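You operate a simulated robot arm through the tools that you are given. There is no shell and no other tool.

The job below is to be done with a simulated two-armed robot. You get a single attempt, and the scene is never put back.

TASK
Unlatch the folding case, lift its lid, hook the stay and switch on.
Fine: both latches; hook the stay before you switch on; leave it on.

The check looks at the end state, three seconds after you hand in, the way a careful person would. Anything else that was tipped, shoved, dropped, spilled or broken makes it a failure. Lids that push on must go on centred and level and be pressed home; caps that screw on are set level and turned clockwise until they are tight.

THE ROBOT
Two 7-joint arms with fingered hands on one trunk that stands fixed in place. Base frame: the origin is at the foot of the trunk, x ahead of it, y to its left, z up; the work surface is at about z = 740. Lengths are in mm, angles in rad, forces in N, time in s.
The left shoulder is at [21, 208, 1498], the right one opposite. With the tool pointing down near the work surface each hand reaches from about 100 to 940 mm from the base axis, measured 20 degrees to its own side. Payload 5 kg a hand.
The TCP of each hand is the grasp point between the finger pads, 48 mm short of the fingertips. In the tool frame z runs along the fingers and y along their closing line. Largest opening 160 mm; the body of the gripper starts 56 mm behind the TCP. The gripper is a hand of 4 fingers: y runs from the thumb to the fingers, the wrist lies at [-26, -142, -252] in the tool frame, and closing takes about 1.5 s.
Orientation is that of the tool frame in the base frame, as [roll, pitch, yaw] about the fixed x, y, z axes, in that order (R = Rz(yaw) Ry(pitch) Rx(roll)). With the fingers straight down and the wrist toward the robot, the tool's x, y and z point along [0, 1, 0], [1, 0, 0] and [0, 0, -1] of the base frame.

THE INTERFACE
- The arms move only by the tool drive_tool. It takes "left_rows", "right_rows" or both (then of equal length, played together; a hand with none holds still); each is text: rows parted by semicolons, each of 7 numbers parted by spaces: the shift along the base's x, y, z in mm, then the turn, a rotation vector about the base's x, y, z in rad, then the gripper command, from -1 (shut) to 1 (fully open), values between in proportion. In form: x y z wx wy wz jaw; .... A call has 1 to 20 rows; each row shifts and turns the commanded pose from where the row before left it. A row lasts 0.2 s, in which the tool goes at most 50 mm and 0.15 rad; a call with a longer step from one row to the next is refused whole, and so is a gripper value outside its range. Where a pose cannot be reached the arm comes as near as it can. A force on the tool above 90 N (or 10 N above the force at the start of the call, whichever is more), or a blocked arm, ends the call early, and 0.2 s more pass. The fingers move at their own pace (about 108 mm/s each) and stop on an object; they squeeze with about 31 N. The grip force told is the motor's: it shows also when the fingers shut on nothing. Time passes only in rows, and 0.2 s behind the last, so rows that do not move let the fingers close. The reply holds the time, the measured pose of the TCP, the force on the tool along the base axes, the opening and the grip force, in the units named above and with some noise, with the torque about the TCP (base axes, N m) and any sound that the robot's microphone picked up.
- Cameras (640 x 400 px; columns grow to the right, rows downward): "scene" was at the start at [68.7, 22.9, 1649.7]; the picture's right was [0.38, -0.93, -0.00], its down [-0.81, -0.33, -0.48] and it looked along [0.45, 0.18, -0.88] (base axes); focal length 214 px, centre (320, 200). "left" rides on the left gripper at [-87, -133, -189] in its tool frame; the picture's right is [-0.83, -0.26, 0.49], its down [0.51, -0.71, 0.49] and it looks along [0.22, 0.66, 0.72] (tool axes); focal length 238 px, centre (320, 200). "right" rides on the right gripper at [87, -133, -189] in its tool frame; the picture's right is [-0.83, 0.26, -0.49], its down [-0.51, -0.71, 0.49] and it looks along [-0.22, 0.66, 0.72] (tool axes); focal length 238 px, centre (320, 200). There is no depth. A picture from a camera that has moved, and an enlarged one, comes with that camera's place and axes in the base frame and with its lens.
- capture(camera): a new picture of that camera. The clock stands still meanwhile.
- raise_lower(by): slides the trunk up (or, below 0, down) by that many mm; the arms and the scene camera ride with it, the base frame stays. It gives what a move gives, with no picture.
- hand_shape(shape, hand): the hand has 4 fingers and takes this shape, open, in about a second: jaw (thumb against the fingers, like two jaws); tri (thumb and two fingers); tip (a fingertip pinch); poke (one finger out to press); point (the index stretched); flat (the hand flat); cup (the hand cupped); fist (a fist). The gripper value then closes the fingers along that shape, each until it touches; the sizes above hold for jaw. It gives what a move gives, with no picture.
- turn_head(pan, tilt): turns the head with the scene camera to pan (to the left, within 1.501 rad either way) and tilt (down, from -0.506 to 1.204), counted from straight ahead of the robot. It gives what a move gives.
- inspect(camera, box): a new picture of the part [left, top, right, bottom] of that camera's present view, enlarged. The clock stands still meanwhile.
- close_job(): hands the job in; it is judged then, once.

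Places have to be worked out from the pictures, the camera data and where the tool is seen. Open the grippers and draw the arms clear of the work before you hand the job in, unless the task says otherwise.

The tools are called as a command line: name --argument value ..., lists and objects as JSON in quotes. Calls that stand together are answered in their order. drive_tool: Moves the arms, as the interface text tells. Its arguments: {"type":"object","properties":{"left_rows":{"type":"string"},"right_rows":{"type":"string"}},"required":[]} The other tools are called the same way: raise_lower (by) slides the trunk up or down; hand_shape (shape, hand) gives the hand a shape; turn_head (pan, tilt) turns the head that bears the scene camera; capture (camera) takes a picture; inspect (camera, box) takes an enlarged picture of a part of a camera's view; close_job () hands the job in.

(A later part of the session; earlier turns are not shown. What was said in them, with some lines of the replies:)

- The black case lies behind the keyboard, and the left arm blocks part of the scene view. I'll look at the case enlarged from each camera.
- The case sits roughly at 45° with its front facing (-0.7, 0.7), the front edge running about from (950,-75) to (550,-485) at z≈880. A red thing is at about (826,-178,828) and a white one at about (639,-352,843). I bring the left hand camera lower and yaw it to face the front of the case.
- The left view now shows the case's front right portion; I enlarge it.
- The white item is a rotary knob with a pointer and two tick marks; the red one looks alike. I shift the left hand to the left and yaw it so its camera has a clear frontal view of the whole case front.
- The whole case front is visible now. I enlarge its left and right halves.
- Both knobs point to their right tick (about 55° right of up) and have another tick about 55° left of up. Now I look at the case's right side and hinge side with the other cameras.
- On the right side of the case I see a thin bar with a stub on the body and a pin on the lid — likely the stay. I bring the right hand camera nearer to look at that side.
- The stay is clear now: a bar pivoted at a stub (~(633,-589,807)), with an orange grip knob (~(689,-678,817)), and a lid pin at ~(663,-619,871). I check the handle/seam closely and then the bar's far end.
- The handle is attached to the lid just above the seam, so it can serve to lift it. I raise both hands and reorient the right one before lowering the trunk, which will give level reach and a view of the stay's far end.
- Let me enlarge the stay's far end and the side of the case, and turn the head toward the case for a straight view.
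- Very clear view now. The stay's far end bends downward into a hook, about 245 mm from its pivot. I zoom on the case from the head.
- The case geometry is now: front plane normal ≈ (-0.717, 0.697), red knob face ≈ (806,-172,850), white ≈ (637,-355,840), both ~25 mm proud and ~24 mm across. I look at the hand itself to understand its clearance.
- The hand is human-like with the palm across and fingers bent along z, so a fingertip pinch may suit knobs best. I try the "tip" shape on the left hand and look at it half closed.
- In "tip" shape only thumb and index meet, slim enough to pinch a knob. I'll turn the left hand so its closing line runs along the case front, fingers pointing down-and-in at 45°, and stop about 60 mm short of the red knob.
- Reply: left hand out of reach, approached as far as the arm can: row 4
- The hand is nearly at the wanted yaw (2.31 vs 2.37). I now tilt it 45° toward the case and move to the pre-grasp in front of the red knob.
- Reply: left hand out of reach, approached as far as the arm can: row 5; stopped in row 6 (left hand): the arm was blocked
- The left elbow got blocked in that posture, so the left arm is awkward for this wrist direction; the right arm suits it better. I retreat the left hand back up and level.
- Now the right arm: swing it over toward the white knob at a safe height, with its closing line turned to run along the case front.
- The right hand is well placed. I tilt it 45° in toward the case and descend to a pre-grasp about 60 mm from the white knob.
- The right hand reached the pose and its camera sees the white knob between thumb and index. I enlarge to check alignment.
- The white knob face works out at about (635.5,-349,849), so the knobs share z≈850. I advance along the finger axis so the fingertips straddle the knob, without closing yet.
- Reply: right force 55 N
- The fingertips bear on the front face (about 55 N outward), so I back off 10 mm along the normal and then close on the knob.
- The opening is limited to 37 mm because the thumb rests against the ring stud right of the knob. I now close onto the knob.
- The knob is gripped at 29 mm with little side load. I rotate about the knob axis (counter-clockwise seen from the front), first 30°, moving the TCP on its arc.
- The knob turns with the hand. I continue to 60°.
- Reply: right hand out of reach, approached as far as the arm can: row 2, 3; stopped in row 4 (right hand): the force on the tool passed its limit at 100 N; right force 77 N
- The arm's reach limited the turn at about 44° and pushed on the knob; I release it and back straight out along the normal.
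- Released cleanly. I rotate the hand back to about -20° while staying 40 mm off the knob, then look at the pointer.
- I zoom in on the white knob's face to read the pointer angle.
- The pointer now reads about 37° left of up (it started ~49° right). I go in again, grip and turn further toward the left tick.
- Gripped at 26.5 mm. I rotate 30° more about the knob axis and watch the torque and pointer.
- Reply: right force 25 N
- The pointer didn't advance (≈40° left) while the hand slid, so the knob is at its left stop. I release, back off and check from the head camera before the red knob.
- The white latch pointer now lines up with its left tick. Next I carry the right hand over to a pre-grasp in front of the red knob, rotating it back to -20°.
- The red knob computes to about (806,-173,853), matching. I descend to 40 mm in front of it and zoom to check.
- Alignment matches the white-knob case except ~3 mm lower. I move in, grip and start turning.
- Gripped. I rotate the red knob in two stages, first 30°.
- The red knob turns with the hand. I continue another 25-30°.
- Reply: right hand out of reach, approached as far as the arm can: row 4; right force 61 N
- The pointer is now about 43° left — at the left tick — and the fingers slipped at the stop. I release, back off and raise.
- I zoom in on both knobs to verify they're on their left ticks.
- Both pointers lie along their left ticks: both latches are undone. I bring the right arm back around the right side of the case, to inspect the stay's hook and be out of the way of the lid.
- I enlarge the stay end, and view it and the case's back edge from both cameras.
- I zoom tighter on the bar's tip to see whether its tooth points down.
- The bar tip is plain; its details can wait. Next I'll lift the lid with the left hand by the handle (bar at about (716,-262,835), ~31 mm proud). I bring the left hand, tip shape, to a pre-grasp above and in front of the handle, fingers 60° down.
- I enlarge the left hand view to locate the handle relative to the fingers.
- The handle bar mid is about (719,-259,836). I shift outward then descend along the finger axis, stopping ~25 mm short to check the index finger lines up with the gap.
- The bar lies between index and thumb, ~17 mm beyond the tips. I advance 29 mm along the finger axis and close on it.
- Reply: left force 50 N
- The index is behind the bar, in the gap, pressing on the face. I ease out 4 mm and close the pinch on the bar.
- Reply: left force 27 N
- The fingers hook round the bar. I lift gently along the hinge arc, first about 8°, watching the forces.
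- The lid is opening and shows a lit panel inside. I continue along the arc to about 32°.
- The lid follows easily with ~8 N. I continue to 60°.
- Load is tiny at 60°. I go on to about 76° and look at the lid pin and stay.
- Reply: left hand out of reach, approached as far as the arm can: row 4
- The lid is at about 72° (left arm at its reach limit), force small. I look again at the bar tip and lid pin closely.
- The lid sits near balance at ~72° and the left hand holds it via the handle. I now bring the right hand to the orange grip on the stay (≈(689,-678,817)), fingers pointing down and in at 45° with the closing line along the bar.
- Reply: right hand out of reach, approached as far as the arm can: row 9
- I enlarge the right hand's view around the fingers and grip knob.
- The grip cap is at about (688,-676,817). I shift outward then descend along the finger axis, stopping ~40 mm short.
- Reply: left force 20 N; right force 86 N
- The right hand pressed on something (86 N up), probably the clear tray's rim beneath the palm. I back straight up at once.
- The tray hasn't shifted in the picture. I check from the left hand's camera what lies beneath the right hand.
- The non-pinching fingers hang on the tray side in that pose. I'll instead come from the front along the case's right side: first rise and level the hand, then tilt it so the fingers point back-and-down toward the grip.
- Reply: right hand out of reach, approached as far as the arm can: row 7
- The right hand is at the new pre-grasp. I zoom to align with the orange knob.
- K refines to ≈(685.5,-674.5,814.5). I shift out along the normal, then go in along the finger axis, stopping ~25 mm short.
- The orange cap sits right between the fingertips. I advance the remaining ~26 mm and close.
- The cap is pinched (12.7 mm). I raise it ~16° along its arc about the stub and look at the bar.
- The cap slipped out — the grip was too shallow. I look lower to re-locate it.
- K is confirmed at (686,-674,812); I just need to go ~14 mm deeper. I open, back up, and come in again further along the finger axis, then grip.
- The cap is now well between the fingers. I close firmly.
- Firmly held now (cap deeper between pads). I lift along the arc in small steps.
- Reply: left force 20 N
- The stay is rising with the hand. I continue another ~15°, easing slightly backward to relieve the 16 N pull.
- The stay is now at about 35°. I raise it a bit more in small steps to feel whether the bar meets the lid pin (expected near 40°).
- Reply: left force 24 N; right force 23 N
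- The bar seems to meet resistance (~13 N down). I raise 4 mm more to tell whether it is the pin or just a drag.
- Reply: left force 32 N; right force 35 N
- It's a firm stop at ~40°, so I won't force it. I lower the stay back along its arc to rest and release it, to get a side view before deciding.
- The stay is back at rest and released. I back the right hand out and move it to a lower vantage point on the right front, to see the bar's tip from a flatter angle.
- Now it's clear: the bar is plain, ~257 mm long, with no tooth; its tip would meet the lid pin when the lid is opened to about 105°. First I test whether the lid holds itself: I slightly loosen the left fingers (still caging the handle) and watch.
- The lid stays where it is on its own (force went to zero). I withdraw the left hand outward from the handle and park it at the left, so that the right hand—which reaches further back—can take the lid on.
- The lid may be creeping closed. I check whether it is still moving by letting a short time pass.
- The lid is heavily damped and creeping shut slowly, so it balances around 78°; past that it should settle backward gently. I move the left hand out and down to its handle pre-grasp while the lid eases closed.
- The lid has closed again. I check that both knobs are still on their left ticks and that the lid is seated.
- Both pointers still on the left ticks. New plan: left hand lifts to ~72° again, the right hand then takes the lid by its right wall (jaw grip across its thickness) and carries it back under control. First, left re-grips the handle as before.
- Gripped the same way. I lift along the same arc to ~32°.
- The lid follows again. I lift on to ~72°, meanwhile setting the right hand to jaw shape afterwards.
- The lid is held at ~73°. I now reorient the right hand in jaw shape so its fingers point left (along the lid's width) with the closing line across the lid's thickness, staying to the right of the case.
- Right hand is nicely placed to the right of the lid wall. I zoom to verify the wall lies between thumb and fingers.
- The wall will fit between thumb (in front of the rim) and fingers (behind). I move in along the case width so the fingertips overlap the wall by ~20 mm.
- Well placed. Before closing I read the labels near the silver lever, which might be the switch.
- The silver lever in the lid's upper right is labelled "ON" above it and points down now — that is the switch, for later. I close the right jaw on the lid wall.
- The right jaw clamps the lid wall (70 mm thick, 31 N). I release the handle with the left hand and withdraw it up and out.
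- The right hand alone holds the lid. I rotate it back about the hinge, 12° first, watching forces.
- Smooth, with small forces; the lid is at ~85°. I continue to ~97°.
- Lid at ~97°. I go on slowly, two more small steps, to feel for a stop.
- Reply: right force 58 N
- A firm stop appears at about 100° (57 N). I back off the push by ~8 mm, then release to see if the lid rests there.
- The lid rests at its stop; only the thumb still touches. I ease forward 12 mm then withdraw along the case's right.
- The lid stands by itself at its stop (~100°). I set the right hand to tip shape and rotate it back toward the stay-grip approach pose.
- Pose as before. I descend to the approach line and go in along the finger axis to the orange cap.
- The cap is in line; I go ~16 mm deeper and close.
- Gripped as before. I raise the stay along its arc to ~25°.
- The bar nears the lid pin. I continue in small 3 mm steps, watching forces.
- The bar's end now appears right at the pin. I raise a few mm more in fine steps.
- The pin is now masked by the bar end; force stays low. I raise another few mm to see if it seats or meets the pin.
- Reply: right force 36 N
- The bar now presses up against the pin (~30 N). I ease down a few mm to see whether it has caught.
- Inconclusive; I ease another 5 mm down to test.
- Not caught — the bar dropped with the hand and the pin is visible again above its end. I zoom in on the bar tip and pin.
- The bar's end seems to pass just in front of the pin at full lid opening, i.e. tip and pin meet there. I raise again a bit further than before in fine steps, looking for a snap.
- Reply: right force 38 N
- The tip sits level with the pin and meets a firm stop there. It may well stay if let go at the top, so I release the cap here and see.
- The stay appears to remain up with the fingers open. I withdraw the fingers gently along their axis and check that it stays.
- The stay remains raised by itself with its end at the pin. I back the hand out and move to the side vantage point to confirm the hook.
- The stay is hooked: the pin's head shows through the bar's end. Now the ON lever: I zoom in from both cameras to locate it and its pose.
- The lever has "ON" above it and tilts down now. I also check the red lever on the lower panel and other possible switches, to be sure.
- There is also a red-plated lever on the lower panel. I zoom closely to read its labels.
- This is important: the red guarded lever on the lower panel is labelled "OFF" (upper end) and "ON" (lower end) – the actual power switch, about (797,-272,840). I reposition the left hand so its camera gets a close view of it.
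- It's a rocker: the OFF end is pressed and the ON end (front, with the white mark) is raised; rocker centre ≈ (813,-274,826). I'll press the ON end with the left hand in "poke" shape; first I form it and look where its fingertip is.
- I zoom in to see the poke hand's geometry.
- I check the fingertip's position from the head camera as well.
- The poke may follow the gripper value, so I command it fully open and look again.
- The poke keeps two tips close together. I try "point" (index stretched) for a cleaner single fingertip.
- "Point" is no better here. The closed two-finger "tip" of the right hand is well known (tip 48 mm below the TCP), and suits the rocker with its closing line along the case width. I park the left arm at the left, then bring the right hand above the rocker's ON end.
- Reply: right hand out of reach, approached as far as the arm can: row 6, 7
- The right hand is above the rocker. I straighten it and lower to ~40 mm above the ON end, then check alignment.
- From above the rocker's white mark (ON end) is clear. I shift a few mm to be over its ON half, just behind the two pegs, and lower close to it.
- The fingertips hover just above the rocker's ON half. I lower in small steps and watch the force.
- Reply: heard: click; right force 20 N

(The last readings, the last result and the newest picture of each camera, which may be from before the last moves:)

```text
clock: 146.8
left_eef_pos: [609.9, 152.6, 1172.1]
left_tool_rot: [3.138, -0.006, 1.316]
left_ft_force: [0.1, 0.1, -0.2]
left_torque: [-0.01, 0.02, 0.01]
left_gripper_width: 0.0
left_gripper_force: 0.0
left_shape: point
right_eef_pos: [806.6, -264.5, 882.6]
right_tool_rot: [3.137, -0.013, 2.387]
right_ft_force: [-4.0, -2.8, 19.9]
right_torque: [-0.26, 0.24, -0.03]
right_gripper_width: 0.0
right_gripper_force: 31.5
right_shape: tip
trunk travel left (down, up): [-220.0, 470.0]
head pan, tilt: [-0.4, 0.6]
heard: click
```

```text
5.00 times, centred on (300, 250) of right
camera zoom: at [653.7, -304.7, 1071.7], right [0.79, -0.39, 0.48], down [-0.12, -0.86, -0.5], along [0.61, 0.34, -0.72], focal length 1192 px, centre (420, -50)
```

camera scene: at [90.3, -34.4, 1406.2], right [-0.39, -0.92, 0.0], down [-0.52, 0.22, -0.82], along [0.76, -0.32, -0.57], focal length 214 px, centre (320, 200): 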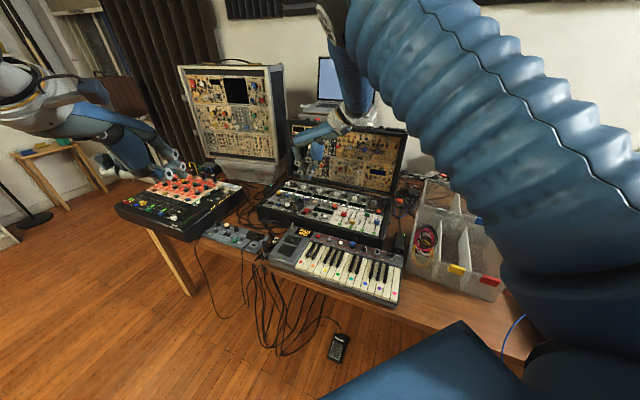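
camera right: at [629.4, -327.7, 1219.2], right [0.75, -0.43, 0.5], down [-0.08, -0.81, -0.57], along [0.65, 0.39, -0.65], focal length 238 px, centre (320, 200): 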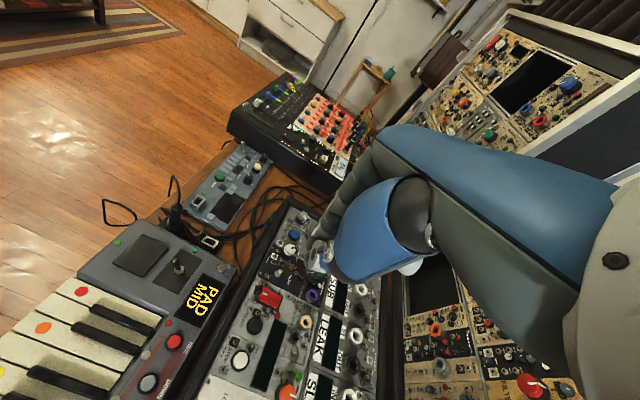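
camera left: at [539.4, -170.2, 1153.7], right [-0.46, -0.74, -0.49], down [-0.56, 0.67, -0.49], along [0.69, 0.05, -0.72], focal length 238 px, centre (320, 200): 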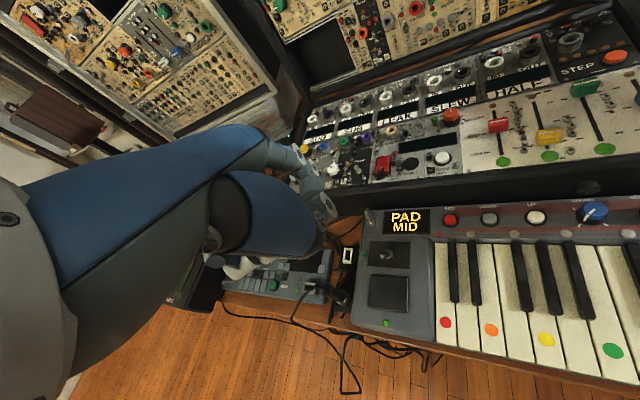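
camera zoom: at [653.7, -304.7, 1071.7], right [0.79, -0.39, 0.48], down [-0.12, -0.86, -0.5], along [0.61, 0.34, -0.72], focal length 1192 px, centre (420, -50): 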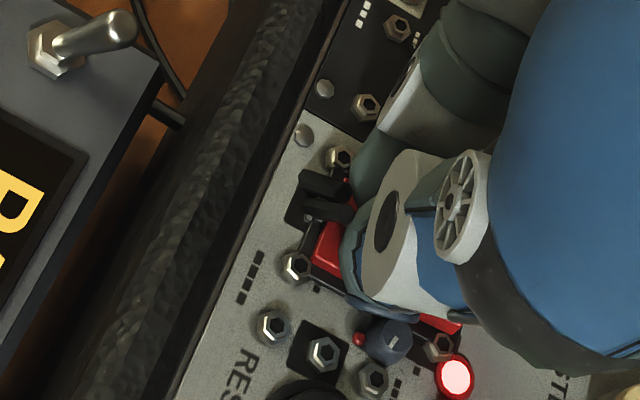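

A click, and the displays lit up ("95 BPM", red lamp on) — it's on. I lift straight off and clear.

drive_tool --right_rows "0 0 5 0 0 0 -1;0 0 20 0 0 0 -1;0 0 40 0 0 0 -1;0 0 45 0 0 0 -1;0 0 45 0 0 0 -1;0 0 45 0 0 0 -1;-25 -25 10 0 0 0 -1;-30 -30 0 0 0 0 -1;-30 -30 0 0 0 0 -1;-30 -35 0 0 0 0 -1;-30 -35 0 0 0 0 -1;-30 -35 0 0 0 0 -1"

capture --camera "scene"

inspect --camera "scene" --box '[260, 110, 420, 240]'

```text
clock: 149.4
left_eef_pos: [610.2, 151.9, 1171.4]
left_tool_rot: [3.138, -0.006, 1.318]
left_ft_force: [-0.8, -0.7, 0.2]
left_torque: [0.12, -0.01, 0.05]
left_gripper_width: 0.0
left_gripper_force: 0.1
left_shape: point
right_eef_pos: [629.9, -457.8, 1089.2]
right_tool_rot: [3.136, -0.015, 2.387]
right_ft_force: [-1.3, -0.2, -0.2]
right_torque: [0.06, -0.03, 0.0]
right_gripper_width: 0.0
right_gripper_force: 31.0
right_shape: tip
trunk travel left (down, up): [-220.0, 470.0]
head pan, tilt: [-0.4, 0.6]
```

```text
taken
camera scene: at [88.9, -37.4, 1406.3], right [-0.39, -0.92, 0.0], down [-0.52, 0.22, -0.82], along [0.76, -0.32, -0.57], focal length 214 px, centre (320, 200)
```

scene: 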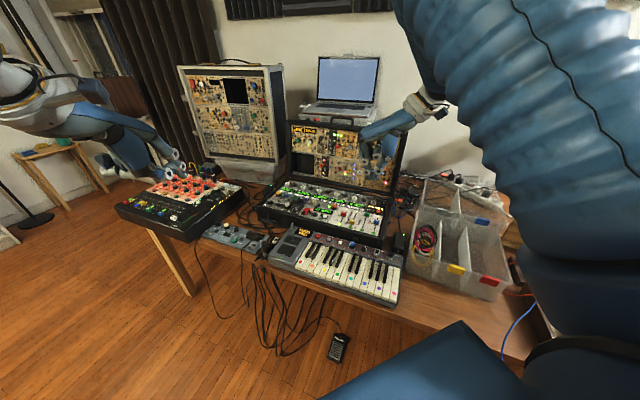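

```text
3.08 times, centred on (340, 175) of scene
camera zoom: at [88.9, -37.4, 1406.3], right [-0.39, -0.92, 0.0], down [-0.52, 0.22, -0.82], along [0.76, -0.32, -0.57], focal length 660 px, centre (258, 277)
```

zoom: 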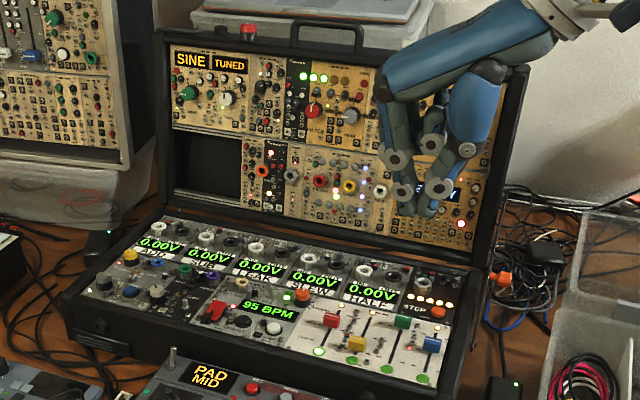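

Everything is lit and stays on. I draw the right arm clear to the front-right and up, then open both grippers.

drive_tool --right_rows "-20 -10 12 0 0 0 -1;-22 -15 15 0 0 0 -1;-22 -15 15 0 0 -0.1 -1;-22 -20 20 0 0 -0.1 -1;-22 -20 20 0 0 -0.1 0;-22 -20 20 0 0 -0.1 1;-22 -20 20 0 0 -0.1 1;-22 -20 20 0 0 -0.1 1;0 -15 15 0 0 -0.1 1;0 0 0 0 0 -0.1 1" --left_rows "-10 8 15 0 0 0 1;-10 8 15 0 0 0 1;-10 8 15 0 0 0 1;-10 8 15 0 0 0 1;-10 8 15 0 0 0 1;-10 8 15 0 0 0 1;0 0 0 0 0 0 1;0 0 0 0 0 0 1;0 0 0 0 0 0 1;0 0 0 0 0 0 1"

hand_shape --hand "left" --shape "jaw"

capture --camera "scene"

inspect --camera "scene" --box '[260, 110, 420, 240]'

capture --camera "right"

```text
clock: 151.6
left_eef_pos: [551.3, 202.0, 1258.2]
left_tool_rot: [3.14, -0.004, 1.318]
left_ft_force: [0.2, 0.6, 0.8]
left_torque: [-0.06, -0.01, -0.01]
left_gripper_width: 0.0
left_gripper_force: 0.0
left_shape: point
right_eef_pos: [455.9, -611.6, 1245.9]
right_tool_rot: [3.137, -0.013, 1.586]
right_ft_force: [-0.3, 0.2, -0.1]
right_torque: [-0.04, -0.01, -0.01]
right_gripper_width: 159.7
right_gripper_force: 0.0
right_shape: tip
trunk travel left (down, up): [-220.0, 470.0]
head pan, tilt: [-0.4, 0.6]
```

```text
clock: 152.5
left_eef_pos: [550.6, 200.8, 1258.2]
left_tool_rot: [3.14, -0.004, 1.318]
left_ft_force: [0.3, 1.4, -0.7]
left_torque: [-0.01, -0.01, -0.02]
left_gripper_width: 159.8
left_gripper_force: 0.0
left_shape: jaw
right_eef_pos: [457.4, -611.7, 1245.6]
right_tool_rot: [3.138, -0.014, 1.587]
right_ft_force: [-0.1, 0.2, 0.5]
right_torque: [0.0, 0.0, 0.0]
right_gripper_width: 159.4
right_gripper_force: 0.0
right_shape: tip
trunk travel left (down, up): [-220.0, 470.0]
head pan, tilt: [-0.4, 0.6]
```

```text
taken
camera scene: at [89.4, -35.6, 1406.3], right [-0.39, -0.92, 0.0], down [-0.52, 0.22, -0.82], along [0.76, -0.32, -0.57], focal length 214 px, centre (320, 200)
```

scene: 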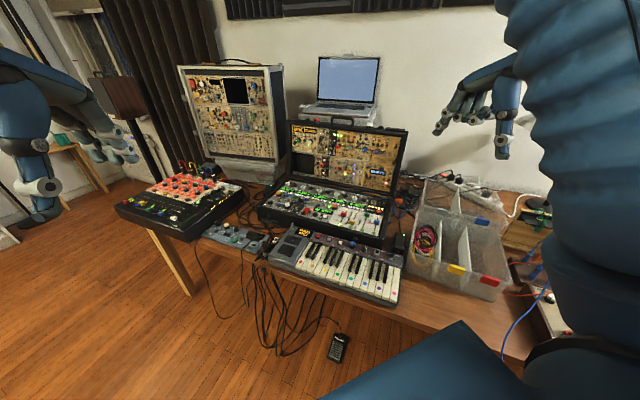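

```text
3.08 times, centred on (340, 175) of scene
camera zoom: at [89.4, -35.6, 1406.3], right [-0.39, -0.92, 0.0], down [-0.52, 0.22, -0.82], along [0.76, -0.32, -0.57], focal length 660 px, centre (258, 277)
```

zoom: 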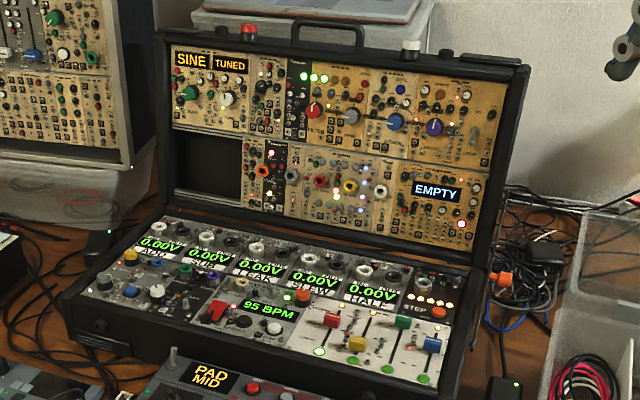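

```text
taken
camera right: at [322.2, -529.1, 1435.2], right [0.27, -0.84, 0.48], down [-0.7, -0.51, -0.5], along [0.66, -0.2, -0.72], focal length 238 px, centre (320, 200)
```

right: 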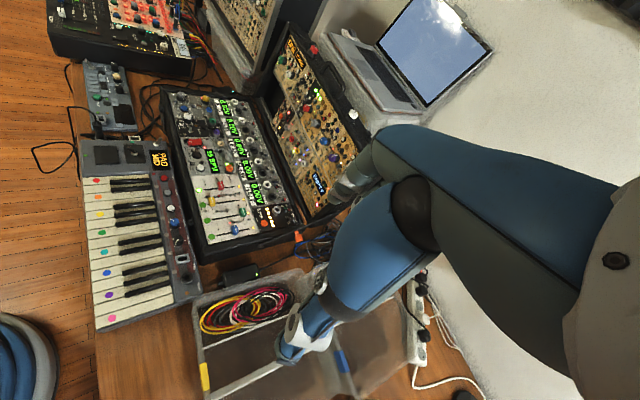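

All powered. A last check that the stay is still hooked on the pin.

inspect --camera "right" --box '[250, 170, 350, 270]'

inspect --camera "scene" --box '[370, 150, 420, 220]'

```text
4.00 times, centred on (300, 220) of right
camera zoom: at [322.2, -529.1, 1435.2], right [0.27, -0.84, 0.48], down [-0.7, -0.51, -0.5], along [0.66, -0.2, -0.72], focal length 953 px, centre (400, 120)
```

zoom: 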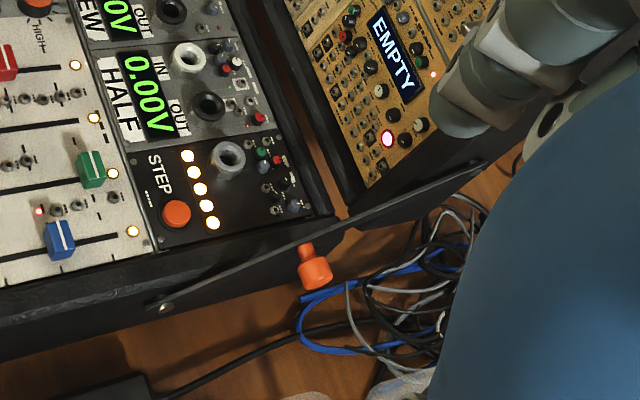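

```text
5.71 times, centred on (395, 185) of scene
camera zoom: at [89.4, -35.6, 1406.3], right [-0.39, -0.92, 0.0], down [-0.52, 0.22, -0.82], along [0.76, -0.32, -0.57], focal length 1226 px, centre (-109, 286)
```

zoom: 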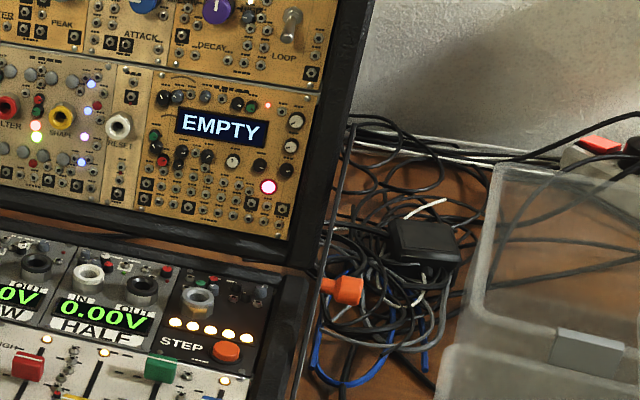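

The stay's end sits on the lid pin, the lid stands open, both latches are undone, the power is on, and both hands are open and clear. I hand the job in.

close_job

```text
The job is handed in.
```

The case is open, hooked and switched on, and I've handed the job in. I haven't seen the result of the check.

- **Latches:** both the red and white knobs are turned to their left ticks.
- **Lid:** it stands open at its stop, at about 100°.
- **Stay:** its end sits over the pin on the lid, and it stayed there after I let go. I hooked it before switching on.
- **Switch:** I pressed the red rocker marked OFF and ON on the lower panel and heard a click. The displays and lamps came on and were still lit at my last look.

Three things happened along the way:

- **Lid closed once:** after my first lift the lid eased itself shut. I lifted it again, and both latches were still undone.
- **Tray pressed:** the right hand pressed down with about 86 N on what I took to be the clear tray beside the case. In the pictures before and after, the tray had not moved.
- **Left arm blocked:** the left arm was stopped once by something while reaching for the red knob, before anything was turned. I didn't find out what it touched, and saw nothing out of place.

Both hands are open and clear of the work.
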